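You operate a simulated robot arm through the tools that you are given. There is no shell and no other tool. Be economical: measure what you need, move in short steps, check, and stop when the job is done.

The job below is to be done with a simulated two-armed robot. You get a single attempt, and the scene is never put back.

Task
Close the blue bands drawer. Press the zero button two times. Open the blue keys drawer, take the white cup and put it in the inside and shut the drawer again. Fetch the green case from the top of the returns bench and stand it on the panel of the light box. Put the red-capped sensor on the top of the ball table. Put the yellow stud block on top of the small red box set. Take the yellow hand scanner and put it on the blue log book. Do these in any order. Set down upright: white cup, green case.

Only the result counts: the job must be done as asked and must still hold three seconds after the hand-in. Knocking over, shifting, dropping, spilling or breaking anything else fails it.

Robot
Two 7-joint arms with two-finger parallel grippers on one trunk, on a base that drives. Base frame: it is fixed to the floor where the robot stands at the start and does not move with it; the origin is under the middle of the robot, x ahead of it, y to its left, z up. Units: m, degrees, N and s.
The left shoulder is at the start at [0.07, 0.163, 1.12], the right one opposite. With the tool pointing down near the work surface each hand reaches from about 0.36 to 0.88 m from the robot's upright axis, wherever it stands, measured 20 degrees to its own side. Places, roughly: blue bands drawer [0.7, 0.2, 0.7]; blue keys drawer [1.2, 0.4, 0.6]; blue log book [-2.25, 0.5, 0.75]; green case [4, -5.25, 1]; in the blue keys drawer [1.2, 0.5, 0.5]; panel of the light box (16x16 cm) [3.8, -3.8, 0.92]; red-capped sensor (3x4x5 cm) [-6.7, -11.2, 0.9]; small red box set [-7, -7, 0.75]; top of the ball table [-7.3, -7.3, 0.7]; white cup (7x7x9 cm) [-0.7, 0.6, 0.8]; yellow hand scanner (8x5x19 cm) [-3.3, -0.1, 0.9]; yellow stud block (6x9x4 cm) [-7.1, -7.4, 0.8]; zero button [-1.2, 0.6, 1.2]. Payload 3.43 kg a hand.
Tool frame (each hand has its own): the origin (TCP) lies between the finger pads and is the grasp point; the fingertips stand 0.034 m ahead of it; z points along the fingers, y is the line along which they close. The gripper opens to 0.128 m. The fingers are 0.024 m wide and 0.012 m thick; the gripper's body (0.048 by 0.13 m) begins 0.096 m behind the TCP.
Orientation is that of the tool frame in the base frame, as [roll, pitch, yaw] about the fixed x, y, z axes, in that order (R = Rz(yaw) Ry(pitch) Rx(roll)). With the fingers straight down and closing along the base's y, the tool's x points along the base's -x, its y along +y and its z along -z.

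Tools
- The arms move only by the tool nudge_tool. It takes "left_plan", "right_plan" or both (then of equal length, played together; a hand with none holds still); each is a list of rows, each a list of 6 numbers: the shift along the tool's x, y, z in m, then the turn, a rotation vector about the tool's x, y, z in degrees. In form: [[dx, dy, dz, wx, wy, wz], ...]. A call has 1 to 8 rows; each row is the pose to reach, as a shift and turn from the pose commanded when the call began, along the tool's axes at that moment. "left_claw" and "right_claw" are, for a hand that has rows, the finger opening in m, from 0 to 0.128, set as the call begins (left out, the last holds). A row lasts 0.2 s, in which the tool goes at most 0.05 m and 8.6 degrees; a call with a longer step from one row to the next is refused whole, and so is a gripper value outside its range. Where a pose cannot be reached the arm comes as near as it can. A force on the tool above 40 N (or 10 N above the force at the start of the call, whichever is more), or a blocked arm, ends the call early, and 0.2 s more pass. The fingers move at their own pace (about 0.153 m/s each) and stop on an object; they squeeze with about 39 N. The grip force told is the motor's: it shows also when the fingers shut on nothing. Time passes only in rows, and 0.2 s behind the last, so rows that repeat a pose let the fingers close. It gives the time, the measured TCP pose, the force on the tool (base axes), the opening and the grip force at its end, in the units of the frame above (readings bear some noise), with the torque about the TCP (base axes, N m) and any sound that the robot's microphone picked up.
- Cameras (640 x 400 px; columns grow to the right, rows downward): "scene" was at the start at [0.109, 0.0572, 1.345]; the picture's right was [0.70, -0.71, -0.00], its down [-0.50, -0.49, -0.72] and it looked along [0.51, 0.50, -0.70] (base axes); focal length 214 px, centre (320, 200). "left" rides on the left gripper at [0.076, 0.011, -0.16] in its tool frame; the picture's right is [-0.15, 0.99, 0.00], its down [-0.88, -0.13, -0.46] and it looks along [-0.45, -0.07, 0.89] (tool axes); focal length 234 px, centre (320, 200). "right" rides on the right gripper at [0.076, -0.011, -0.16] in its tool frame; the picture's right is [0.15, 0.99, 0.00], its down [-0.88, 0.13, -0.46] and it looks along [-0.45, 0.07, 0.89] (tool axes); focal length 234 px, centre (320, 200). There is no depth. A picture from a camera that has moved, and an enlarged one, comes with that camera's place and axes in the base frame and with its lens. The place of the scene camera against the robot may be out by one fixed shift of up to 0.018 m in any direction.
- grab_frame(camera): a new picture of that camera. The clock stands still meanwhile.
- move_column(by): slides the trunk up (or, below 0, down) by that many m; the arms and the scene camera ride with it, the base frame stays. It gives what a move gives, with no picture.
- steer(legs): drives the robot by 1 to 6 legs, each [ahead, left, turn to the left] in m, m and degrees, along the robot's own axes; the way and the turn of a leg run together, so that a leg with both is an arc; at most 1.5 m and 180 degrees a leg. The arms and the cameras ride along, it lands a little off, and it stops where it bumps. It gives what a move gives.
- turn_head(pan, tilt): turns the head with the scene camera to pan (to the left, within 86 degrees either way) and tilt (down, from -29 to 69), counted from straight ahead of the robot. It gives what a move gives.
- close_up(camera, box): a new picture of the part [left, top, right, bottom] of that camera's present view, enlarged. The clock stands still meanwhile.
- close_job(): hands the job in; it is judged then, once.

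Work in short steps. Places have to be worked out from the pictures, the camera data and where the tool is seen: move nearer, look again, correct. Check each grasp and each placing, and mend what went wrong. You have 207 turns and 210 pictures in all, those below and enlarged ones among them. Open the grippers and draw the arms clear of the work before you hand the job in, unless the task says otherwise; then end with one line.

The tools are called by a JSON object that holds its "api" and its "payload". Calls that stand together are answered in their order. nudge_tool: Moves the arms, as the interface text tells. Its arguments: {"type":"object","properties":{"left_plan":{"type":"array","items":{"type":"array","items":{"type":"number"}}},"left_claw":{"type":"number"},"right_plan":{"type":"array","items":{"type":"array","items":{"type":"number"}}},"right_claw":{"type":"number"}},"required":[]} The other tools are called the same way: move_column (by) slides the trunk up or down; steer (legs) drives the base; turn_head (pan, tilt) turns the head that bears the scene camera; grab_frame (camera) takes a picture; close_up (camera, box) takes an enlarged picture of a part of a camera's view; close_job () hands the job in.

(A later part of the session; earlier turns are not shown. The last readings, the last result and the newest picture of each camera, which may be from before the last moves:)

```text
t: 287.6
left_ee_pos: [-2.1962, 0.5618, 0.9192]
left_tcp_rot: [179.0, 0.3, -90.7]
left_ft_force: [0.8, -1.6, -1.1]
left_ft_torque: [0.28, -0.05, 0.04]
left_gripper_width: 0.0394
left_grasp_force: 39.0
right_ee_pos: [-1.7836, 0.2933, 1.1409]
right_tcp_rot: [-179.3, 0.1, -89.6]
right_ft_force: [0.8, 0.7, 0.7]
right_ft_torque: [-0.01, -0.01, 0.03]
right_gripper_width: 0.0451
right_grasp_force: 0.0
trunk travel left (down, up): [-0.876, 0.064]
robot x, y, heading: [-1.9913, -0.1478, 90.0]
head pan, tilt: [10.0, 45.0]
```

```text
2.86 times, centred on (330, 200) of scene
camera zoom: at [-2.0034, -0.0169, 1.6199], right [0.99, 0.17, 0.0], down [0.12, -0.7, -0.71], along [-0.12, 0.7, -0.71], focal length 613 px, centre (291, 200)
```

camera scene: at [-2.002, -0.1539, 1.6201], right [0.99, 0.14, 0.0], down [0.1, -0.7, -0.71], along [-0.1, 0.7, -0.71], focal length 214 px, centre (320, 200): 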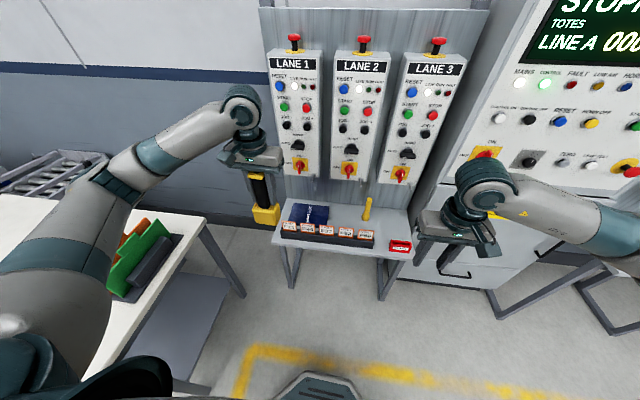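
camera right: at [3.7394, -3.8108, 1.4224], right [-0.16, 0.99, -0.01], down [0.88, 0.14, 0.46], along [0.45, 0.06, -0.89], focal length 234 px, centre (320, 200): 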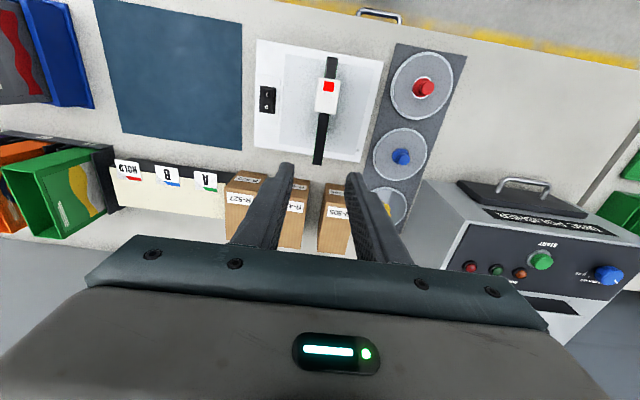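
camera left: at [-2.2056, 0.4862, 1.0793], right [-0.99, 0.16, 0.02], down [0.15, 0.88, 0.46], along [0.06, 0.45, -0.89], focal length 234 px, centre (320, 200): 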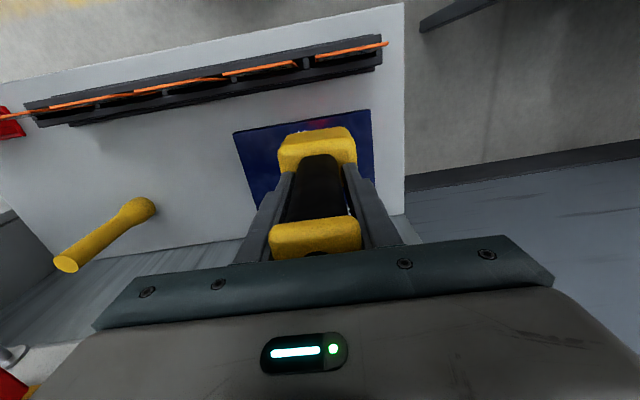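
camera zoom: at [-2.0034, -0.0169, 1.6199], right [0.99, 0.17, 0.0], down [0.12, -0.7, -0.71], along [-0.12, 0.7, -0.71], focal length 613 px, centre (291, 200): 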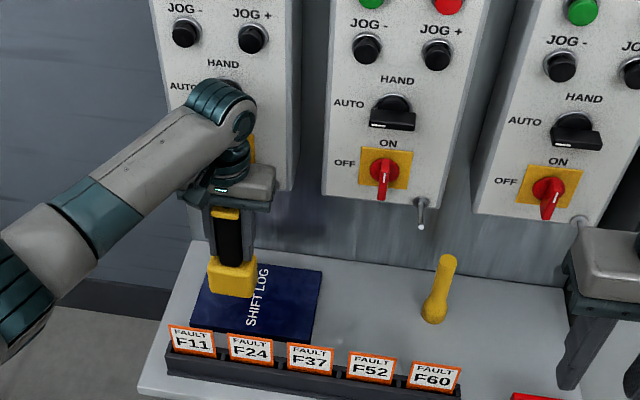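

There is a very light touch (1.6 N) high on the wrist, likely a selector knob. I ease back 8 mm and lower onto the book.

{"api": "nudge_tool", "payload": {"left_plan": [[0.009, 0, 0, 0, 0, 0], [0.009, 0, 0.01, 0, 0, 0], [0.009, 0, 0.014, 0, 0, 0], [0.009, 0, 0.018, 0, 0, 0], [0.009, 0, 0.022, 0, 0, 0]]}}

```text
t: 288.8
left_ee_pos: [-2.1967, 0.5544, 0.8941]
left_tcp_rot: [179.0, 0.4, -90.8]
left_ft_force: [0.0, -0.4, -1.4]
left_ft_torque: [0.03, 0.0, 0.03]
left_gripper_width: 0.0398
left_grasp_force: 39.2
right_ee_pos: [-1.7835, 0.2942, 1.1411]
right_tcp_rot: [-179.4, 0.1, -89.6]
right_ft_force: [-0.4, -0.3, 0.4]
right_ft_torque: [0.0, -0.02, -0.03]
right_gripper_width: 0.0449
right_grasp_force: 0.0
trunk travel left (down, up): [-0.876, 0.064]
robot x, y, heading: [-1.9904, -0.1469, 90.0]
head pan, tilt: [10.0, 45.0]
```

The torque is gone, so it's free of the knob. I continue down in small steps.

{"api": "nudge_tool", "payload": {"left_plan": [[0, 0, 0.004, 0, 0, 0], [0, 0, 0.008, 0, 0, 0], [0, 0, 0.012, 0, 0, 0], [0, 0, 0.016, 0, 0, 0], [0, 0, 0.02, 0, 0, 0], [0, 0, 0.024, 0, 0, 0]]}}

{"api": "close_up", "payload": {"camera": "scene", "box": [230, 130, 430, 270]}}

```text
t: 290.1
left_ee_pos: [-2.1964, 0.554, 0.8707]
left_tcp_rot: [178.9, 0.3, -90.6]
left_ft_force: [-0.9, 0.0, -3.0]
left_ft_torque: [0.01, -0.02, -0.01]
left_gripper_width: 0.0397
left_grasp_force: 39.2
right_ee_pos: [-1.784, 0.2929, 1.1425]
right_tcp_rot: [-179.2, 0.1, -89.6]
right_ft_force: [0.3, -0.2, 0.2]
right_ft_torque: [-0.01, -0.02, 0.02]
right_gripper_width: 0.0453
right_grasp_force: 0.0
trunk travel left (down, up): [-0.876, 0.064]
robot x, y, heading: [-1.9886, -0.1454, 89.8]
head pan, tilt: [10.0, 45.0]
```

```text
2.86 times, centred on (330, 200) of scene
camera zoom: at [-2.0034, -0.0173, 1.6199], right [0.99, 0.17, 0.0], down [0.12, -0.7, -0.71], along [-0.12, 0.7, -0.71], focal length 613 px, centre (291, 200)
```

zoom: 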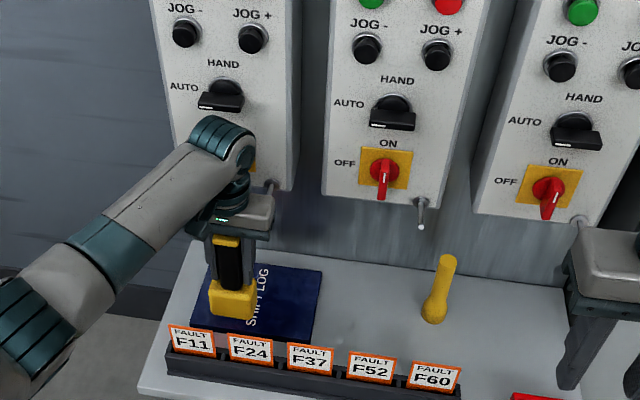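

Still no contact; the book is lower, so its front edge is nearer y≈0.532. Moving to x≈-2.12 (between the switch columns) lets me go to y≈0.566 without the knob, then I keep lowering.

{"api": "nudge_tool", "payload": {"left_plan": [[0, -0.026, 0, 0, 0, 0], [0, -0.052, 0, 0, 0, 0], [-0.004, -0.076, 0, 0, 0, 0], [-0.012, -0.077, 0, 0, 0, 0], [-0.012, -0.077, 0.005, 0, 0, 0], [-0.012, -0.077, 0.01, 0, 0, 0]]}}

{"api": "grab_frame", "payload": {"camera": "left"}}

{"api": "close_up", "payload": {"camera": "scene", "box": [230, 130, 430, 270]}}

```text
t: 290.7
left_ee_pos: [-2.173, 0.5529, 0.8678]
left_tcp_rot: [178.3, 0.2, -89.6]
left_ft_force: [-0.5, -0.5, -1.7]
left_ft_torque: [0.01, -0.01, 0.02]
left_gripper_width: 0.0396
left_grasp_force: 38.7
right_ee_pos: [-1.7867, 0.2932, 1.1417]
right_tcp_rot: [-179.3, 0.0, -89.4]
right_ft_force: [0.0, 0.7, 0.2]
right_ft_torque: [0.01, 0.0, -0.01]
right_gripper_width: 0.0451
right_grasp_force: 0.0
trunk travel left (down, up): [-0.876, 0.064]
robot x, y, heading: [-1.9885, -0.1495, 89.7]
head pan, tilt: [10.0, 45.0]
stopped in row 2 (left hand): the force on the tool passed its limit at 50 N (the readings are from after the stop); the commanded pose is now the measured one
```

```text
69 pictures are left
camera left: at [-2.1786, 0.4767, 1.0288], right [-0.99, 0.14, 0.03], down [0.14, 0.88, 0.45], along [0.04, 0.45, -0.89], focal length 234 px, centre (320, 200)
```

left: 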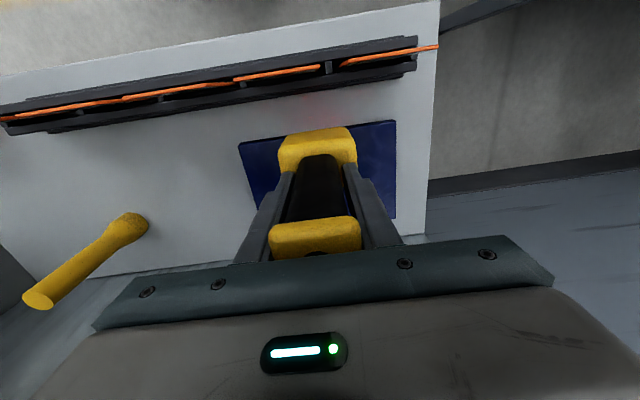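

```text
2.86 times, centred on (330, 200) of scene
camera zoom: at [-2.0063, -0.0173, 1.6199], right [0.98, 0.18, 0.0], down [0.13, -0.7, -0.71], along [-0.12, 0.7, -0.71], focal length 613 px, centre (291, 200)
```

zoom: 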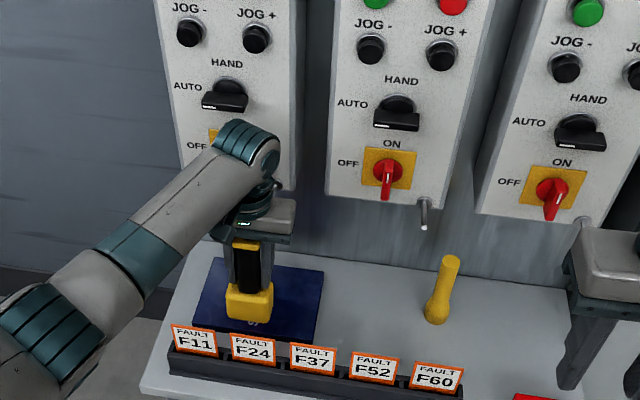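

The hand met the panel's pin, so I stay at this x. The book top is at z≈0.72 with its front edge at y≈0.535. A 5° backward tilt of the wrist lets the head sit fully on the book.

{"api": "nudge_tool", "payload": {"left_plan": [[0, 0.004, -0.005, 0, 0, 0], [-0.006, 0.004, -0.005, 0.6, -2.5, 0], [-0.014, 0.004, -0.005, 1.2, -5, 0]]}}

{"api": "nudge_tool", "payload": {"left_plan": [[0.001, 0, 0.008, 0, 0, 0], [0.001, 0, 0.013, 0, 0, 0], [0.0015, 0, 0.017, 0, 0, 0], [0.0018, 0, 0.021, 0, 0, 0], [0.002, 0, 0.025, 0, 0, 0], [0.0025, 0, 0.029, 0, 0, 0], [0.003, 0, 0.033, 0, 0, 0]]}}

{"api": "close_up", "payload": {"camera": "scene", "box": [230, 130, 430, 270]}}

{"api": "grab_frame", "payload": {"camera": "left"}}

```text
t: 291.5
left_ee_pos: [-2.1741, 0.5672, 0.8753]
left_tcp_rot: [179.4, 5.2, -89.8]
left_ft_force: [-0.3, -0.2, -2.3]
left_ft_torque: [0.02, 0.01, 0.03]
left_gripper_width: 0.0391
left_grasp_force: 38.9
right_ee_pos: [-1.7843, 0.2942, 1.1418]
right_tcp_rot: [-179.3, 0.1, -89.4]
right_ft_force: [0.4, 0.8, -0.7]
right_ft_torque: [-0.01, 0.02, 0.03]
right_gripper_width: 0.0454
right_grasp_force: 0.0
trunk travel left (down, up): [-0.876, 0.064]
robot x, y, heading: [-1.9911, -0.1488, 90.4]
head pan, tilt: [10.0, 45.0]
```

```text
t: 293.1
left_ee_pos: [-2.175, 0.5661, 0.8392]
left_tcp_rot: [179.3, 5.2, -89.8]
left_ft_force: [0.0, 0.0, -1.9]
left_ft_torque: [0.01, 0.05, -0.02]
left_gripper_width: 0.0395
left_grasp_force: 39.1
right_ee_pos: [-1.7846, 0.2937, 1.1414]
right_tcp_rot: [-179.3, 0.1, -89.4]
right_ft_force: [-0.6, -0.1, -0.4]
right_ft_torque: [-0.01, 0.03, 0.04]
right_gripper_width: 0.0453
right_grasp_force: 0.0
trunk travel left (down, up): [-0.876, 0.064]
robot x, y, heading: [-1.9915, -0.1476, 90.1]
head pan, tilt: [10.0, 45.0]
```

```text
2.86 times, centred on (330, 200) of scene
camera zoom: at [-2.0042, -0.0173, 1.6199], right [0.98, 0.18, 0.0], down [0.12, -0.7, -0.71], along [-0.12, 0.7, -0.71], focal length 613 px, centre (291, 200)
```

zoom: 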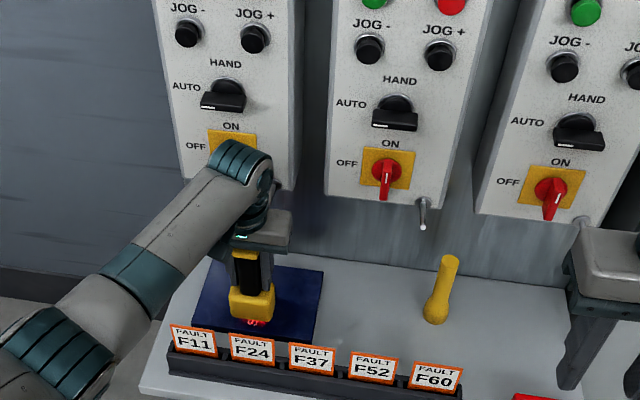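

```text
66 pictures are left
camera left: at [-2.1835, 0.4767, 0.994], right [-0.99, 0.14, 0.02], down [0.13, 0.84, 0.53], along [0.06, 0.53, -0.85], focal length 234 px, centre (320, 200)
```

left: 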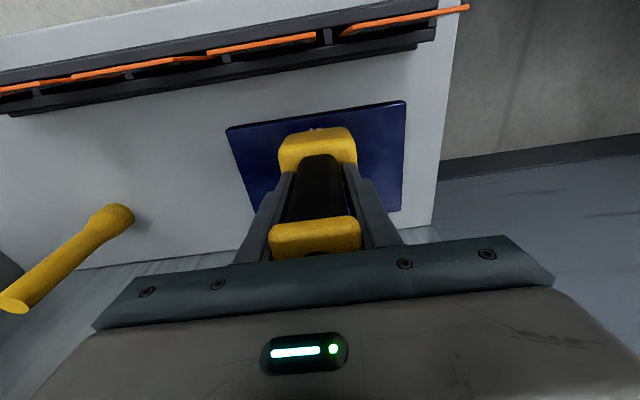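

No contact yet; I continue lowering gently.

{"api": "nudge_tool", "payload": {"left_plan": [[0.0005, 0, 0.005, 0, 0, 0], [0.001, 0, 0.01, 0, 0, 0], [0.0013, 0, 0.015, 0, 0, 0], [0.0017, 0, 0.02, 0, 0, 0], [0.002, 0, 0.025, 0, 0, 0], [0.0026, 0, 0.03, 0, 0, 0], [0.003, 0, 0.035, 0, 0, 0]]}}

{"api": "grab_frame", "payload": {"camera": "left"}}

```text
t: 294.6
left_ee_pos: [-2.1752, 0.5693, 0.8191]
left_tcp_rot: [179.5, 5.8, -89.7]
left_ft_force: [-2.7, -10.7, 21.5]
left_ft_torque: [-1.67, -0.53, -0.44]
left_gripper_width: 0.0394
left_grasp_force: 39.0
right_ee_pos: [-1.7856, 0.2906, 1.1425]
right_tcp_rot: [-179.3, 0.2, -89.3]
right_ft_force: [-0.1, -0.2, -0.2]
right_ft_torque: [-0.01, -0.02, 0.04]
right_gripper_width: 0.045
right_grasp_force: 0.1
trunk travel left (down, up): [-0.876, 0.064]
robot x, y, heading: [-1.9864, -0.1463, 90.3]
head pan, tilt: [10.0, 45.0]
stopped in row 7 (left hand): the force on the tool passed its limit at 54 N (the readings are from after the stop); the commanded pose is now the measured one
```

```text
65 pictures are left
camera left: at [-2.1852, 0.4785, 0.9723], right [-0.99, 0.14, 0.02], down [0.13, 0.83, 0.54], along [0.06, 0.54, -0.84], focal length 234 px, centre (320, 200)
```

left: 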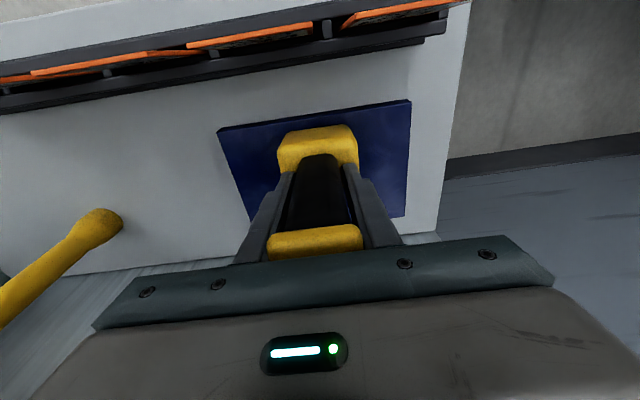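

Contact is on the book (about 20 N up). I relieve slightly and open to release.

{"api": "nudge_tool", "payload": {"left_plan": [[0, 0, -0.003, 0, 0, 0], [0, 0, -0.003, 0, 0, 0], [0, 0, -0.003, 0, 0, 0], [0, 0, -0.003, 0, 0, 0]], "left_claw": 0.07}}

{"api": "grab_frame", "payload": {"camera": "left"}}

{"api": "close_up", "payload": {"camera": "scene", "box": [260, 170, 360, 260]}}

```text
t: 295.6
left_ee_pos: [-2.1762, 0.5715, 0.8202]
left_tcp_rot: [179.4, 5.7, -89.8]
left_ft_force: [-0.2, 0.0, -0.2]
left_ft_torque: [0.0, -0.01, -0.02]
left_gripper_width: 0.0701
left_grasp_force: 0.0
right_ee_pos: [-1.786, 0.2938, 1.1416]
right_tcp_rot: [-179.3, 0.1, -89.4]
right_ft_force: [0.1, 0.6, 0.2]
right_ft_torque: [-0.03, -0.01, 0.03]
right_gripper_width: 0.0448
right_grasp_force: 0.0
trunk travel left (down, up): [-0.876, 0.064]
robot x, y, heading: [-1.9903, -0.1503, 90.1]
head pan, tilt: [10.0, 45.0]
```

```text
64 pictures are left
camera left: at [-2.1857, 0.4799, 0.9718], right [-0.99, 0.14, 0.02], down [0.13, 0.83, 0.54], along [0.06, 0.54, -0.84], focal length 234 px, centre (320, 200)
```

left: 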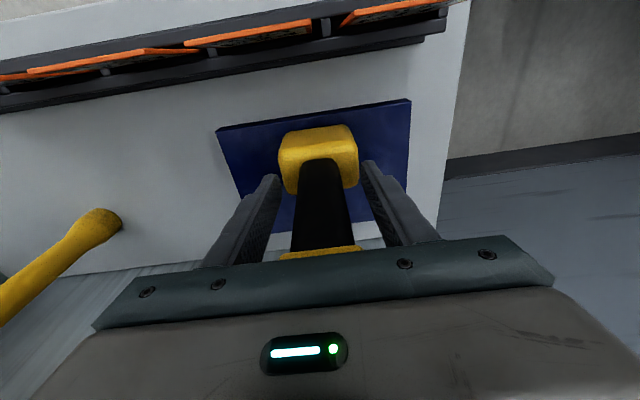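

```text
4.44 times, centred on (310, 215) of scene
camera zoom: at [-2.0043, -0.0176, 1.6199], right [0.98, 0.18, 0.0], down [0.12, -0.7, -0.71], along [-0.12, 0.7, -0.71], focal length 953 px, centre (364, 133)
```

zoom: 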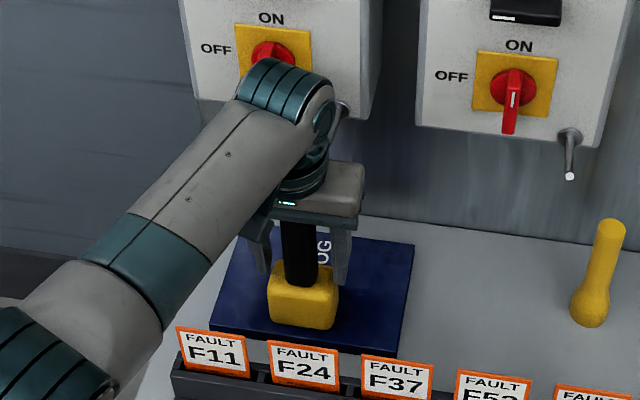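

The scanner stands on the book. I withdraw along the tool axis, upwards.

{"api": "nudge_tool", "payload": {"left_plan": [[0, 0, -0.02, 0, 0, 0], [0, 0, -0.05, 0, 0, 0], [0, 0, -0.08, 0, 0, 0], [0, 0, -0.12, 0, 0, 0], [0, 0, -0.16, 0, 0, 0], [0.03, 0, -0.2, 0, 0, 0], [0.07, 0, -0.22, 0, 0, 0], [0.11, 0, -0.24, 0, 0, 0]]}}

{"api": "close_up", "payload": {"camera": "scene", "box": [230, 90, 430, 270]}}

```text
t: 297.4
left_ee_pos: [-2.1756, 0.4358, 1.0481]
left_tcp_rot: [179.3, 5.8, -89.9]
left_ft_force: [-0.5, -0.4, -0.1]
left_ft_torque: [0.01, 0.04, 0.01]
left_gripper_width: 0.0701
left_grasp_force: 0.0
right_ee_pos: [-1.7854, 0.2921, 1.141]
right_tcp_rot: [-179.3, 0.1, -89.4]
right_ft_force: [-0.4, -0.5, 0.5]
right_ft_torque: [0.03, 0.0, 0.03]
right_gripper_width: 0.0449
right_grasp_force: 0.1
trunk travel left (down, up): [-0.876, 0.064]
robot x, y, heading: [-1.9886, -0.1487, 90.1]
head pan, tilt: [10.0, 45.0]
```

```text
2.22 times, centred on (330, 180) of scene
camera zoom: at [-2.0039, -0.0191, 1.6201], right [0.98, 0.18, 0.0], down [0.12, -0.7, -0.71], along [-0.12, 0.7, -0.71], focal length 477 px, centre (298, 244)
```

zoom: 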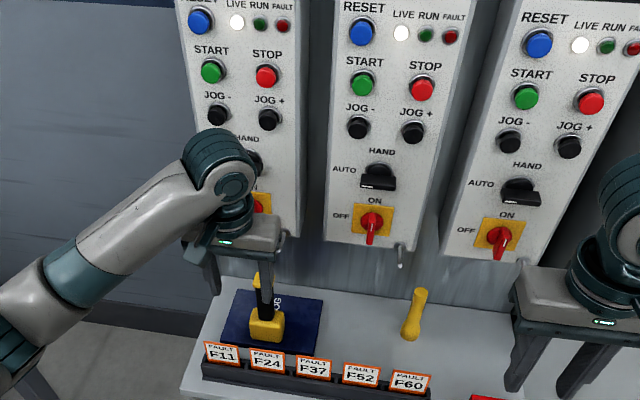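

Scanner done. I tuck the left hand, back away and look towards the south-west.

{"api": "nudge_tool", "payload": {"left_plan": [[0.04, 0, -0.03, 0, 3, 0], [0.08, 0, -0.06, 0, 5.8, 0], [0.12, 0, -0.09, 0, 5.8, 0]]}}

{"api": "steer", "payload": {"legs": [[-0.9, -0.3, 0], [0, 0, 120]]}}

{"api": "turn_head", "payload": {"pan": -10, "tilt": 15}}

{"api": "grab_frame", "payload": {"camera": "scene"}}

{"api": "turn_head", "payload": {"pan": 60, "tilt": 15}}

{"api": "grab_frame", "payload": {"camera": "scene"}}

```text
t: 298.1
left_ee_pos: [-2.1725, 0.3046, 1.1265]
left_tcp_rot: [179.5, -0.2, -89.7]
left_ft_force: [-0.3, -0.1, 0.3]
left_ft_torque: [0.03, -0.03, 0.03]
left_gripper_width: 0.0699
left_grasp_force: 0.0
right_ee_pos: [-1.7867, 0.2919, 1.1423]
right_tcp_rot: [-179.3, 0.2, -89.3]
right_ft_force: [0.0, -0.6, -0.4]
right_ft_torque: [-0.01, 0.02, -0.01]
right_gripper_width: 0.0453
right_grasp_force: 0.0
trunk travel left (down, up): [-0.876, 0.064]
robot x, y, heading: [-1.9894, -0.1467, 89.8]
head pan, tilt: [10.0, 45.0]
```

```text
t: 308.0
left_ee_pos: [-2.0144, -1.4131, 1.1241]
left_tcp_rot: [179.5, 0.0, 26.5]
left_ft_force: [0.1, -0.4, 0.6]
left_ft_torque: [0.02, 0.01, 0.04]
left_gripper_width: 0.0701
left_grasp_force: 0.1
right_ee_pos: [-2.1723, -1.0601, 1.142]
right_tcp_rot: [-179.3, 0.1, 26.9]
right_ft_force: [0.4, 0.4, 0.2]
right_ft_torque: [0.01, -0.02, -0.02]
right_gripper_width: 0.0451
right_grasp_force: 0.0
trunk travel left (down, up): [-0.876, 0.064]
robot x, y, heading: [-1.6839, -1.0481, -153.7]
head pan, tilt: [10.0, 45.0]
```

```text
t: 308.9
left_ee_pos: [-2.0126, -1.4129, 1.1252]
left_tcp_rot: [179.6, -0.2, 26.6]
left_ft_force: [-0.1, 0.0, 0.3]
left_ft_torque: [0.03, 0.03, 0.01]
left_gripper_width: 0.0701
left_grasp_force: 0.0
right_ee_pos: [-2.1726, -1.0606, 1.143]
right_tcp_rot: [-179.3, 0.0, 26.9]
right_ft_force: [-0.7, 0.3, -0.1]
right_ft_torque: [0.01, -0.01, 0.0]
right_gripper_width: 0.0452
right_grasp_force: 0.1
trunk travel left (down, up): [-0.876, 0.064]
robot x, y, heading: [-1.6889, -1.0505, -153.6]
head pan, tilt: [-10.0, 15.0]
```

```text
61 pictures are left
camera scene: at [-1.8213, -1.098, 1.6667], right [-0.28, 0.96, 0.0], down [0.25, 0.07, -0.97], along [-0.93, -0.27, -0.26], focal length 214 px, centre (320, 200)
```

scene: 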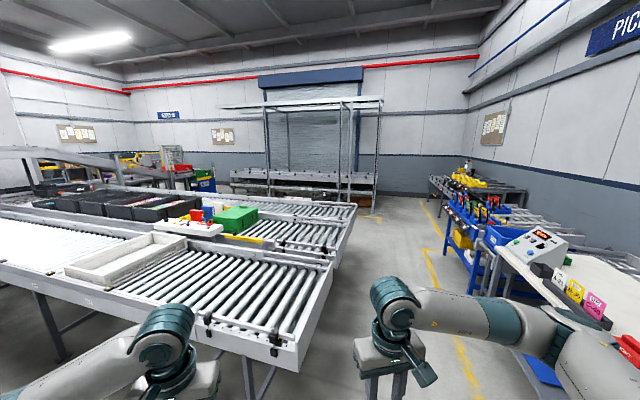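

```text
t: 310.3
left_ee_pos: [-2.0147, -1.4129, 1.1241]
left_tcp_rot: [179.5, -0.1, 26.4]
left_ft_force: [0.4, -1.0, 0.0]
left_ft_torque: [0.0, 0.0, 0.02]
left_gripper_width: 0.0699
left_grasp_force: 0.1
right_ee_pos: [-2.1738, -1.0603, 1.1415]
right_tcp_rot: [-179.3, 0.1, 27.0]
right_ft_force: [0.4, -0.5, 0.4]
right_ft_torque: [0.01, 0.01, 0.0]
right_gripper_width: 0.0448
right_grasp_force: 0.1
trunk travel left (down, up): [-0.876, 0.064]
robot x, y, heading: [-1.6877, -1.0535, -153.5]
head pan, tilt: [60.0, 15.0]
```

```text
60 pictures are left
camera scene: at [-1.7378, -1.1649, 1.6668], right [-1.0, 0.06, 0.0], down [0.02, 0.26, -0.97], along [-0.06, -0.96, -0.26], focal length 214 px, centre (320, 200)
```

scene: 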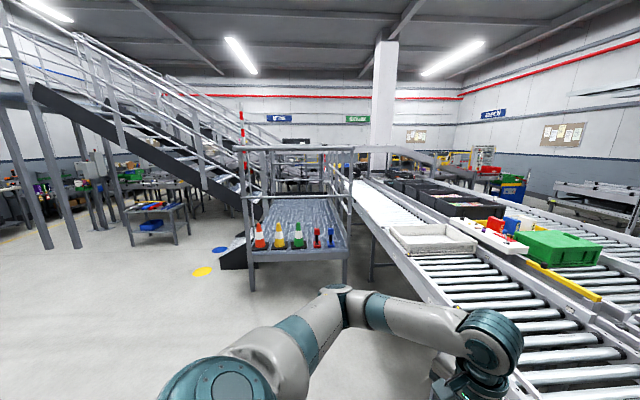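

The conveyors run south; the aisle west of them (x about -5 to -7.5) looks open. I drive west along y≈-0.75 and then south.

{"api": "steer", "payload": {"legs": [[0, 0, -26.5], [0, -0.3, 0], [1.4, 0, 0], [1.4, 0, 0], [1.4, 0, 0], [0, 0, 85]]}}

{"api": "turn_head", "payload": {"pan": 0, "tilt": 15}}

{"api": "grab_frame", "payload": {"camera": "scene"}}

```text
t: 337.0
left_ee_pos: [-5.7103, -1.2711, 1.1238]
left_tcp_rot: [179.5, -0.1, 87.1]
left_ft_force: [-0.1, -0.1, -0.6]
left_ft_torque: [0.0, -0.02, 0.0]
left_gripper_width: 0.0702
left_grasp_force: 0.0
right_ee_pos: [-6.0942, -1.2369, 1.1419]
right_tcp_rot: [-179.3, 0.2, 87.5]
right_ft_force: [1.0, 0.1, -0.4]
right_ft_torque: [0.04, -0.04, 0.01]
right_gripper_width: 0.045
right_grasp_force: 0.0
trunk travel left (down, up): [-0.876, 0.064]
robot x, y, heading: [-5.8663, -0.8085, -93.2]
head pan, tilt: [60.0, 15.0]
```

```text
t: 338.3
left_ee_pos: [-5.7099, -1.2726, 1.1248]
left_tcp_rot: [179.5, -0.1, 87.1]
left_ft_force: [-0.8, 0.4, 0.5]
left_ft_torque: [0.02, 0.0, 0.03]
left_gripper_width: 0.0699
left_grasp_force: 0.0
right_ee_pos: [-6.0948, -1.2372, 1.1403]
right_tcp_rot: [-179.3, 0.1, 87.4]
right_ft_force: [-0.5, 0.3, 0.0]
right_ft_torque: [0.0, 0.01, 0.02]
right_gripper_width: 0.0451
right_grasp_force: 0.1
trunk travel left (down, up): [-0.876, 0.064]
robot x, y, heading: [-5.8656, -0.8084, -92.9]
head pan, tilt: [0.0, 15.0]
```

```text
59 pictures are left
camera scene: at [-5.873, -0.952, 1.6668], right [-1.0, 0.05, 0.0], down [0.01, 0.26, -0.97], along [-0.05, -0.96, -0.26], focal length 214 px, centre (320, 200)
```

scene: 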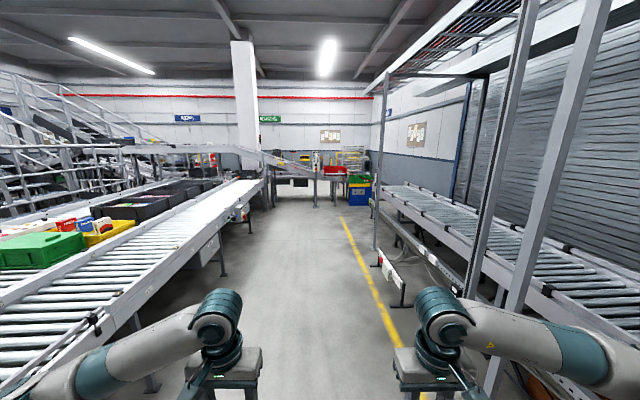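

The aisle is clear. I drive 4.3 m south and look.

{"api": "steer", "payload": {"legs": [[1.45, 0, 1.5], [1.45, 0, 1.0], [1.4, 0, 0]]}}

{"api": "turn_head", "payload": {"pan": -25, "tilt": 20}}

{"api": "grab_frame", "payload": {"camera": "scene"}}

```text
t: 359.2
left_ee_pos: [-5.7191, -5.6081, 1.124]
left_tcp_rot: [179.6, -0.1, 93.0]
left_ft_force: [0.3, 0.1, -0.4]
left_ft_torque: [-0.02, 0.08, 0.01]
left_gripper_width: 0.0699
left_grasp_force: 0.1
right_ee_pos: [-6.1054, -5.6123, 1.1413]
right_tcp_rot: [-179.3, 0.1, 93.3]
right_ft_force: [0.6, -0.3, 0.7]
right_ft_torque: [0.01, 0.02, 0.02]
right_gripper_width: 0.0453
right_grasp_force: 0.1
trunk travel left (down, up): [-0.876, 0.064]
robot x, y, heading: [-5.919, -5.1603, -87.3]
head pan, tilt: [0.0, 15.0]
```

```text
t: 360.1
left_ee_pos: [-5.7188, -5.6069, 1.1237]
left_tcp_rot: [179.4, 0.0, 92.9]
left_ft_force: [-0.7, -0.2, -0.3]
left_ft_torque: [0.0, 0.02, 0.01]
left_gripper_width: 0.0699
left_grasp_force: 0.2
right_ee_pos: [-6.1064, -5.6114, 1.1406]
right_tcp_rot: [-179.2, 0.1, 93.2]
right_ft_force: [-0.3, 0.3, 0.3]
right_ft_torque: [0.01, 0.01, 0.0]
right_gripper_width: 0.0449
right_grasp_force: 0.1
trunk travel left (down, up): [-0.876, 0.064]
robot x, y, heading: [-5.922, -5.1581, -87.3]
head pan, tilt: [-25.0, 20.0]
```

```text
58 pictures are left
camera scene: at [-5.954, -5.2985, 1.6587], right [-0.93, 0.38, 0.0], down [0.13, 0.32, -0.94], along [-0.36, -0.87, -0.34], focal length 214 px, centre (320, 200)
```

scene: 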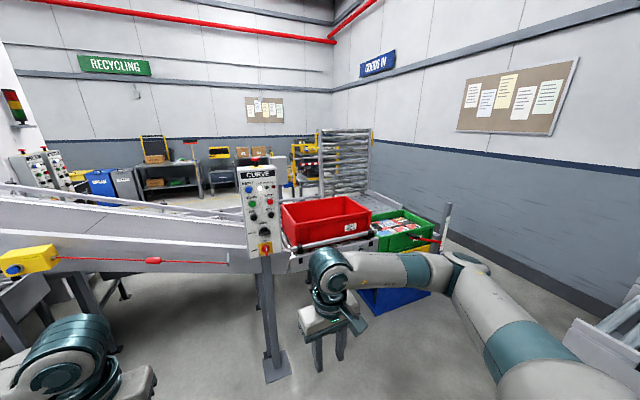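

{"api": "close_up", "payload": {"camera": "scene", "box": [220, 120, 460, 300]}}

```text
2.22 times, centred on (340, 210) of scene
camera zoom: at [-5.954, -5.2985, 1.6587], right [-0.93, 0.38, 0.0], down [0.13, 0.32, -0.94], along [-0.36, -0.87, -0.34], focal length 477 px, centre (276, 178)
```

zoom: 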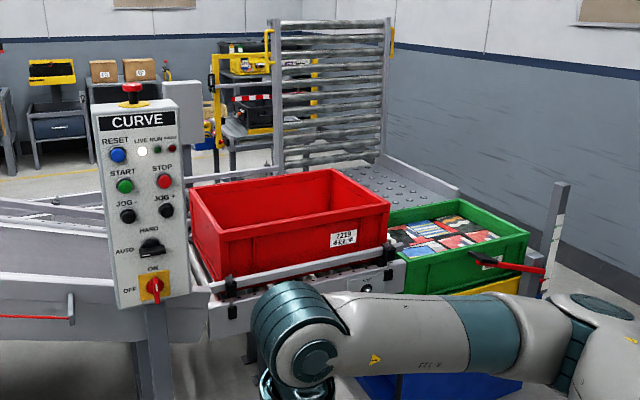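

The ball table lies beyond the green and red bins. I move closer, right and ahead, and look down over them.

{"api": "steer", "payload": {"legs": [[0, -0.7, -2.5], [0.45, 0, 0]]}}

{"api": "turn_head", "payload": {"pan": -20, "tilt": 38}}

{"api": "grab_frame", "payload": {"camera": "scene"}}

```text
t: 366.3
left_ee_pos: [-6.4283, -6.0914, 1.1253]
left_tcp_rot: [179.5, 0.0, 92.0]
left_ft_force: [0.1, 0.4, 0.1]
left_ft_torque: [-0.02, 0.0, 0.0]
left_gripper_width: 0.0701
left_grasp_force: 0.0
right_ee_pos: [-6.8146, -6.0894, 1.1422]
right_tcp_rot: [-179.3, 0.2, 92.5]
right_ft_force: [-0.4, -0.8, -0.5]
right_ft_torque: [-0.01, 0.0, -0.01]
right_gripper_width: 0.0453
right_grasp_force: 0.0
trunk travel left (down, up): [-0.876, 0.064]
robot x, y, heading: [-6.6221, -5.6409, -88.4]
head pan, tilt: [-25.0, 20.0]
```

```text
t: 367.1
left_ee_pos: [-6.4275, -6.092, 1.1239]
left_tcp_rot: [179.5, -0.1, 92.1]
left_ft_force: [0.9, 0.2, 0.3]
left_ft_torque: [-0.01, 0.0, 0.0]
left_gripper_width: 0.0698
left_grasp_force: 0.0
right_ee_pos: [-6.8151, -6.089, 1.1408]
right_tcp_rot: [-179.3, 0.1, 92.5]
right_ft_force: [-0.2, 0.2, 0.6]
right_ft_torque: [0.01, -0.01, -0.01]
right_gripper_width: 0.0449
right_grasp_force: 0.1
trunk travel left (down, up): [-0.876, 0.064]
robot x, y, heading: [-6.6243, -5.6406, -88.0]
head pan, tilt: [-20.0, 38.0]
```

```text
56 pictures are left
camera scene: at [-6.6483, -5.7763, 1.6302], right [-0.95, 0.31, 0.0], down [0.19, 0.58, -0.79], along [-0.25, -0.75, -0.62], focal length 214 px, centre (320, 200)
```

scene: 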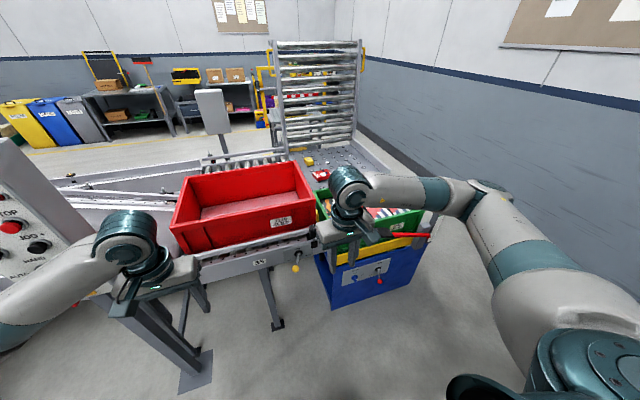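

The stud block is at about [-7.07, -7.38] and the red box set at [-7.1, -7.1] on the ball table. I need access, so I check the gap along the west wall.

{"api": "turn_head", "payload": {"pan": -55, "tilt": 40}}

{"api": "grab_frame", "payload": {"camera": "scene"}}

{"api": "turn_head", "payload": {"pan": 45, "tilt": 20}}

{"api": "grab_frame", "payload": {"camera": "scene"}}

```text
t: 368.1
left_ee_pos: [-6.4265, -6.0919, 1.1258]
left_tcp_rot: [179.5, -0.1, 92.0]
left_ft_force: [-0.2, 0.0, 0.4]
left_ft_torque: [0.02, 0.02, 0.0]
left_gripper_width: 0.0701
left_grasp_force: 0.1
right_ee_pos: [-6.8135, -6.0902, 1.1406]
right_tcp_rot: [-179.4, 0.1, 92.3]
right_ft_force: [-1.0, 0.4, 0.6]
right_ft_torque: [-0.02, 0.02, 0.02]
right_gripper_width: 0.0454
right_grasp_force: 0.1
trunk travel left (down, up): [-0.876, 0.064]
robot x, y, heading: [-6.6224, -5.6391, -88.1]
head pan, tilt: [-55.0, 40.0]
```

```text
55 pictures are left
camera scene: at [-6.6893, -5.7447, 1.6272], right [-0.6, 0.8, 0.0], down [0.51, 0.39, -0.77], along [-0.61, -0.46, -0.64], focal length 214 px, centre (320, 200)
```

scene: 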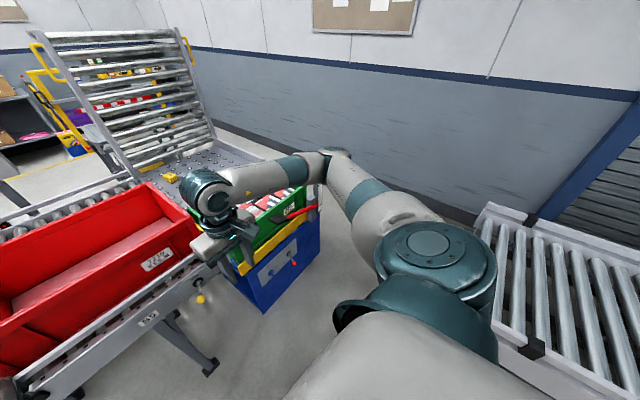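

```text
t: 369.9
left_ee_pos: [-6.4284, -6.0913, 1.1245]
left_tcp_rot: [179.5, 0.0, 92.0]
left_ft_force: [0.5, 0.1, -0.2]
left_ft_torque: [0.0, 0.04, 0.02]
left_gripper_width: 0.0701
left_grasp_force: 0.0
right_ee_pos: [-6.8148, -6.0907, 1.142]
right_tcp_rot: [-179.3, 0.1, 92.4]
right_ft_force: [-0.1, 0.1, -0.2]
right_ft_torque: [0.0, 0.01, -0.01]
right_gripper_width: 0.045
right_grasp_force: 0.1
trunk travel left (down, up): [-0.876, 0.064]
robot x, y, heading: [-6.6219, -5.642, -88.1]
head pan, tilt: [45.0, 20.0]
```

```text
54 pictures are left
camera scene: at [-6.5535, -5.7573, 1.6586], right [-0.68, -0.73, 0.0], down [-0.25, 0.23, -0.94], along [0.69, -0.64, -0.34], focal length 214 px, centre (320, 200)
```

scene: 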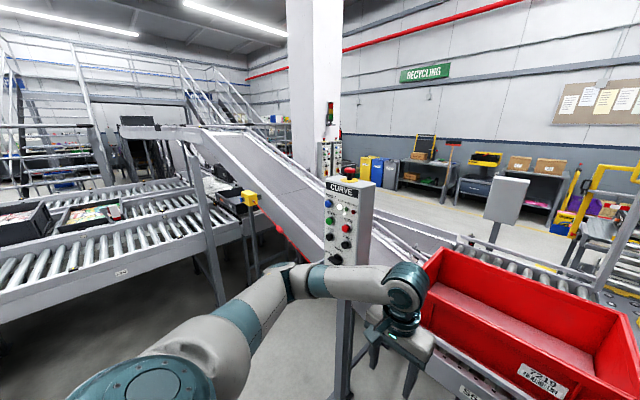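

The west wall is at x≈-9, so there is a 1.4 m passage beside the ball table. I drive between the conveyor end and the green-bin cart, then face east beside the table.

{"api": "steer", "payload": {"legs": [[0, 0, -90], [0, 0.36, 0], [1.45, 0, -2], [0.2, 0, 0]]}}

{"api": "steer", "payload": {"legs": [[0, 0, 90], [0.3, 0, 0], [0, 0, 90]]}}

{"api": "turn_head", "payload": {"pan": -20, "tilt": 40}}

{"api": "grab_frame", "payload": {"camera": "scene"}}

```text
t: 383.9
left_ee_pos: [-8.6823, -6.2678, 1.1251]
left_tcp_rot: [179.6, -0.1, 1.6]
left_ft_force: [1.0, 0.3, -0.1]
left_ft_torque: [-0.02, 0.02, -0.03]
left_gripper_width: 0.07
left_grasp_force: 0.0
right_ee_pos: [-8.6767, -5.8802, 1.143]
right_tcp_rot: [-179.3, 0.2, 2.0]
right_ft_force: [0.9, -0.3, 1.2]
right_ft_torque: [0.0, 0.01, 0.0]
right_gripper_width: 0.045
right_grasp_force: 0.0
trunk travel left (down, up): [-0.876, 0.064]
robot x, y, heading: [-8.2341, -6.0733, -178.7]
head pan, tilt: [45.0, 20.0]
```

```text
t: 385.9
left_ee_pos: [-8.5383, -6.4185, 1.1292]
left_tcp_rot: [-179.8, 0.9, 25.6]
left_ft_force: [0.1, 0.1, 0.1]
left_ft_torque: [0.03, -0.06, 0.0]
left_gripper_width: 0.0702
left_grasp_force: 0.0
right_ee_pos: [-8.6916, -6.0555, 1.1482]
right_tcp_rot: [-178.3, 0.6, 24.9]
right_ft_force: [-0.5, 0.0, -1.0]
right_ft_torque: [0.03, -0.04, 0.05]
right_gripper_width: 0.0453
right_grasp_force: 0.1
trunk travel left (down, up): [-0.876, 0.064]
robot x, y, heading: [-8.2271, -6.0556, -155.0]
head pan, tilt: [45.0, 20.0]
stopped in leg 1: the robot was blocked; the commanded pose is now the measured one
```

```text
t: 387.3
left_ee_pos: [-8.5389, -6.4167, 1.1318]
left_tcp_rot: [-180.0, 1.0, 25.5]
left_ft_force: [-1.2, 0.4, -0.1]
left_ft_torque: [0.01, 0.01, 0.0]
left_gripper_width: 0.07
left_grasp_force: 0.1
right_ee_pos: [-8.6898, -6.0553, 1.1495]
right_tcp_rot: [-178.5, 0.8, 25.4]
right_ft_force: [0.2, 1.2, 0.9]
right_ft_torque: [-0.04, 0.0, 0.01]
right_gripper_width: 0.0454
right_grasp_force: 0.0
trunk travel left (down, up): [-0.876, 0.064]
robot x, y, heading: [-8.2281, -6.0549, -154.5]
head pan, tilt: [-20.0, 40.0]
```

```text
53 pictures are left
camera scene: at [-8.3228, -6.0886, 1.63], right [-0.09, 1.0, 0.0], down [0.62, 0.06, -0.78], along [-0.78, -0.07, -0.63], focal length 214 px, centre (320, 200)
```

scene: 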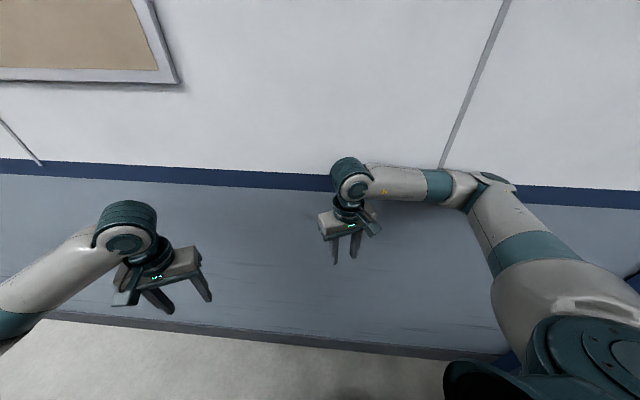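

The right elbow touched the wall side. I move 0.25 m east, then continue turning.

{"api": "steer", "payload": {"legs": [[-0.22, 0.1, 0], [0, 0, 65]]}}

{"api": "turn_head", "payload": {"pan": 20, "tilt": 35}}

{"api": "grab_frame", "payload": {"camera": "scene"}}

```text
t: 388.0
left_ee_pos: [-8.5359, -6.4207, 1.1275]
left_tcp_rot: [179.9, 0.5, 25.3]
left_ft_force: [0.2, -0.5, -0.7]
left_ft_torque: [0.02, -0.01, -0.03]
left_gripper_width: 0.0701
left_grasp_force: 0.2
right_ee_pos: [-8.691, -6.0574, 1.146]
right_tcp_rot: [-178.5, 0.3, 24.9]
right_ft_force: [-0.6, 0.0, -0.5]
right_ft_torque: [0.0, -0.02, -0.02]
right_gripper_width: 0.0449
right_grasp_force: 0.0
trunk travel left (down, up): [-0.876, 0.064]
robot x, y, heading: [-8.2163, -6.056, -154.9]
head pan, tilt: [-20.0, 40.0]
stopped in leg 1: the robot was blocked; the commanded pose is now the measured one
```

```text
t: 389.1
left_ee_pos: [-8.5352, -6.4192, 1.1291]
left_tcp_rot: [179.9, 0.7, 25.7]
left_ft_force: [0.0, 0.2, 0.2]
left_ft_torque: [0.03, -0.01, 0.01]
left_gripper_width: 0.07
left_grasp_force: 0.1
right_ee_pos: [-8.6902, -6.0563, 1.1462]
right_tcp_rot: [-178.6, 0.4, 25.2]
right_ft_force: [-0.2, 0.8, -0.6]
right_ft_torque: [0.01, 0.01, 0.0]
right_gripper_width: 0.0449
right_grasp_force: 0.1
trunk travel left (down, up): [-0.876, 0.064]
robot x, y, heading: [-8.2167, -6.0555, -154.6]
head pan, tilt: [20.0, 35.0]
```

```text
52 pictures are left
camera scene: at [-8.3012, -6.1449, 1.6361], right [-0.71, 0.7, 0.01], down [0.39, 0.41, -0.82], along [-0.59, -0.58, -0.57], focal length 214 px, centre (320, 200)
```

scene: 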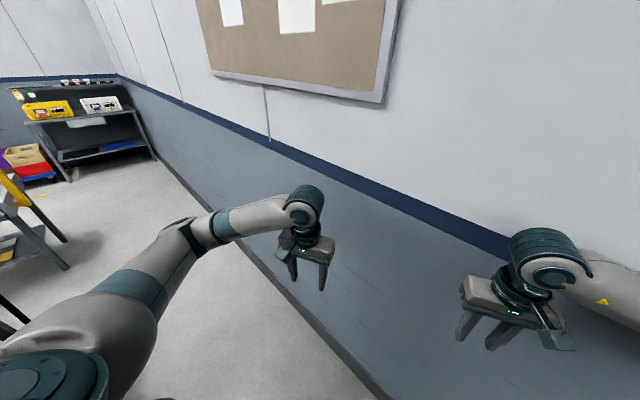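

Blocked eastwards too, so something at the north-east touches. The south is open floor; I move that way.

{"api": "steer", "payload": {"legs": [[0.1, 0.22, 0]]}}

{"api": "turn_head", "payload": {"pan": -80, "tilt": 45}}

{"api": "grab_frame", "payload": {"camera": "scene"}}

```text
t: 390.0
left_ee_pos: [-8.5432, -6.44, 1.1275]
left_tcp_rot: [179.5, 0.4, 24.9]
left_ft_force: [-0.9, 0.0, -0.9]
left_ft_torque: [0.02, -0.01, 0.01]
left_gripper_width: 0.0698
left_grasp_force: 0.1
right_ee_pos: [-8.6951, -6.072, 1.1423]
right_tcp_rot: [-178.6, 0.1, 24.0]
right_ft_force: [-0.3, 0.2, 0.3]
right_ft_torque: [0.0, -0.06, -0.02]
right_gripper_width: 0.0451
right_grasp_force: 0.1
trunk travel left (down, up): [-0.876, 0.064]
robot x, y, heading: [-8.2176, -6.0832, -155.4]
head pan, tilt: [20.0, 35.0]
stopped in leg 1: the robot was blocked; the commanded pose is now the measured one
```

```text
t: 391.8
left_ee_pos: [-8.5399, -6.4368, 1.1304]
left_tcp_rot: [179.5, 0.5, 25.1]
left_ft_force: [0.3, 0.4, 0.2]
left_ft_torque: [0.01, -0.02, 0.05]
left_gripper_width: 0.0699
left_grasp_force: 0.1
right_ee_pos: [-8.6934, -6.0734, 1.1435]
right_tcp_rot: [-178.9, 0.3, 24.4]
right_ft_force: [-0.3, -0.4, -0.3]
right_ft_torque: [0.05, 0.0, 0.0]
right_gripper_width: 0.0449
right_grasp_force: 0.1
trunk travel left (down, up): [-0.876, 0.064]
robot x, y, heading: [-8.2153, -6.0832, -155.2]
head pan, tilt: [-80.0, 45.0]
```

```text
51 pictures are left
camera scene: at [-8.2905, -6.0343, 1.6208], right [0.82, 0.57, -0.01], down [0.4, -0.58, -0.71], along [-0.41, 0.58, -0.7], focal length 214 px, centre (320, 200)
```

scene: 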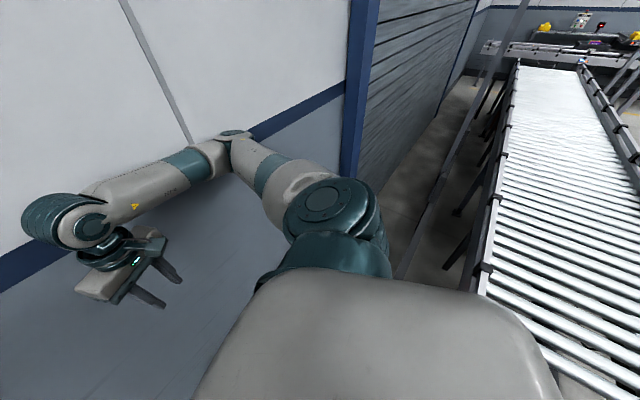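

The right elbow presses on the wall. I swing the right hand left (away from the wall) to release it.

{"api": "nudge_tool", "payload": {"right_plan": [[0, 0.03, 0, 0, 0, 0], [0, 0.06, 0.02, 0, 0, 0], [0, 0.09, 0.04, 0, 0, 0], [0, 0.12, 0.06, 0, 0, 0], [0, 0.14, 0.08, 0, 0, 0]]}}

{"api": "steer", "payload": {"legs": [[-0.2, 0.1, 0]]}}

```text
t: 393.0
left_ee_pos: [-8.5341, -6.4339, 1.1336]
left_tcp_rot: [179.5, 1.1, 24.9]
left_ft_force: [0.4, -0.2, 0.3]
left_ft_torque: [0.02, -0.02, 0.01]
left_gripper_width: 0.0699
left_grasp_force: 0.0
right_ee_pos: [-8.6302, -6.19, 1.0579]
right_tcp_rot: [-178.6, 0.8, 23.9]
right_ft_force: [0.3, -0.3, 0.2]
right_ft_torque: [0.02, 0.03, -0.03]
right_gripper_width: 0.0452
right_grasp_force: 0.0
trunk travel left (down, up): [-0.876, 0.064]
robot x, y, heading: [-8.2156, -6.0856, -155.6]
head pan, tilt: [-80.0, 45.0]
```

```text
t: 394.7
left_ee_pos: [-8.3393, -6.4502, 1.124]
left_tcp_rot: [179.4, -0.4, 24.8]
left_ft_force: [-0.5, -0.2, -0.3]
left_ft_torque: [0.02, -0.03, -0.03]
left_gripper_width: 0.0698
left_grasp_force: 0.1
right_ee_pos: [-8.434, -6.2083, 1.0481]
right_tcp_rot: [-179.0, -0.6, 24.1]
right_ft_force: [0.2, -0.2, 0.6]
right_ft_torque: [-0.03, 0.01, 0.01]
right_gripper_width: 0.0449
right_grasp_force: 0.0
trunk travel left (down, up): [-0.876, 0.064]
robot x, y, heading: [-7.9994, -6.0918, -155.3]
head pan, tilt: [-80.0, 45.0]
```

Free. I continue turning to south, then go down the passage and look.

{"api": "steer", "payload": {"legs": [[0, 0, 65], [0.6, -0.08, 0]]}}

{"api": "turn_head", "payload": {"pan": 45, "tilt": 35}}

{"api": "grab_frame", "payload": {"camera": "scene"}}

```text
t: 400.8
left_ee_pos: [-7.9074, -7.1361, 1.1242]
left_tcp_rot: [179.3, -0.1, 89.8]
left_ft_force: [0.1, 0.3, -1.2]
left_ft_torque: [-0.03, -0.01, 0.0]
left_gripper_width: 0.07
left_grasp_force: 0.0
right_ee_pos: [-8.1683, -7.1162, 1.0507]
right_tcp_rot: [-179.0, -0.5, 89.0]
right_ft_force: [-0.1, -0.6, 0.5]
right_ft_torque: [0.02, 0.03, -0.01]
right_gripper_width: 0.0451
right_grasp_force: 0.1
trunk travel left (down, up): [-0.876, 0.064]
robot x, y, heading: [-8.0863, -6.6806, -90.6]
head pan, tilt: [-80.0, 45.0]
```

```text
t: 402.9
left_ee_pos: [-7.9076, -7.1348, 1.1258]
left_tcp_rot: [179.4, 0.0, 89.8]
left_ft_force: [0.2, 0.1, 1.6]
left_ft_torque: [0.03, -0.02, -0.01]
left_gripper_width: 0.0701
left_grasp_force: 0.1
right_ee_pos: [-8.1674, -7.1185, 1.0508]
right_tcp_rot: [-179.0, -0.4, 89.0]
right_ft_force: [0.6, -0.3, 0.5]
right_ft_torque: [-0.02, 0.02, 0.01]
right_gripper_width: 0.0451
right_grasp_force: 0.0
trunk travel left (down, up): [-0.876, 0.064]
robot x, y, heading: [-8.0865, -6.6783, -90.3]
head pan, tilt: [45.0, 35.0]
```

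```text
50 pictures are left
camera scene: at [-8.0242, -6.7934, 1.6348], right [-0.71, -0.7, 0.0], down [-0.4, 0.41, -0.82], along [0.57, -0.58, -0.57], focal length 214 px, centre (320, 200)
```

scene: 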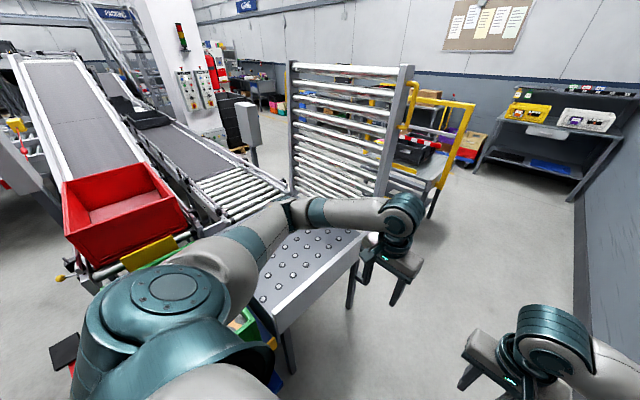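

The ball table's west edge is at x≈-7.58. I go 0.6 m further, turn to face it, and look with head and hands.

{"api": "steer", "payload": {"legs": [[0.6, 0, 0], [0, 0, 90], [0.14, 0, 0]]}}

{"api": "turn_head", "payload": {"pan": 0, "tilt": 45}}

{"api": "grab_frame", "payload": {"camera": "scene"}}

```text
t: 410.1
left_ee_pos: [-7.6444, -7.1019, 1.1258]
left_tcp_rot: [179.3, 0.0, 179.3]
left_ft_force: [-0.3, 0.5, -0.2]
left_ft_torque: [0.04, 0.0, -0.01]
left_gripper_width: 0.0699
left_grasp_force: 0.0
right_ee_pos: [-7.6619, -7.3663, 1.0511]
right_tcp_rot: [-178.9, -0.3, 178.0]
right_ft_force: [0.4, 0.8, -0.5]
right_ft_torque: [-0.06, 0.01, -0.01]
right_gripper_width: 0.0452
right_grasp_force: 0.0
trunk travel left (down, up): [-0.876, 0.064]
robot x, y, heading: [-8.0944, -7.2756, -0.8]
head pan, tilt: [45.0, 35.0]
stopped in leg 2: the robot was blocked; the commanded pose is now the measured one
```

```text
t: 411.2
left_ee_pos: [-7.6465, -7.1035, 1.1277]
left_tcp_rot: [179.2, 0.2, 179.5]
left_ft_force: [0.9, -0.1, 0.2]
left_ft_torque: [-0.02, 0.0, -0.01]
left_gripper_width: 0.07
left_grasp_force: 0.1
right_ee_pos: [-7.6627, -7.365, 1.0518]
right_tcp_rot: [-179.0, -0.2, 178.4]
right_ft_force: [-0.2, 0.5, -0.4]
right_ft_torque: [0.0, 0.03, -0.01]
right_gripper_width: 0.0452
right_grasp_force: 0.0
trunk travel left (down, up): [-0.876, 0.064]
robot x, y, heading: [-8.0949, -7.2738, -0.6]
head pan, tilt: [0.0, 45.0]
```

```text
49 pictures are left
camera scene: at [-7.9735, -7.2825, 1.6209], right [-0.01, -1.0, 0.0], down [-0.7, 0.01, -0.71], along [0.71, -0.01, -0.7], focal length 214 px, centre (320, 200)
```

scene: 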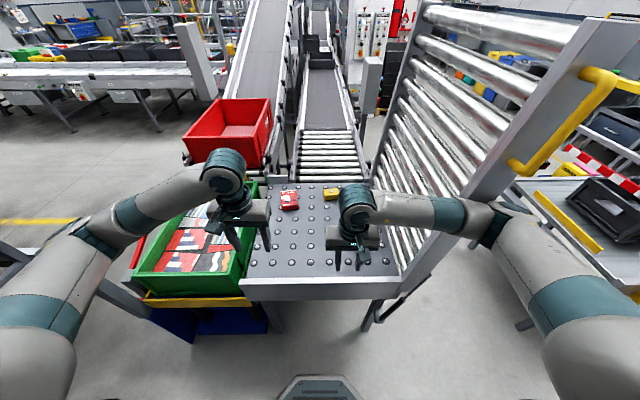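

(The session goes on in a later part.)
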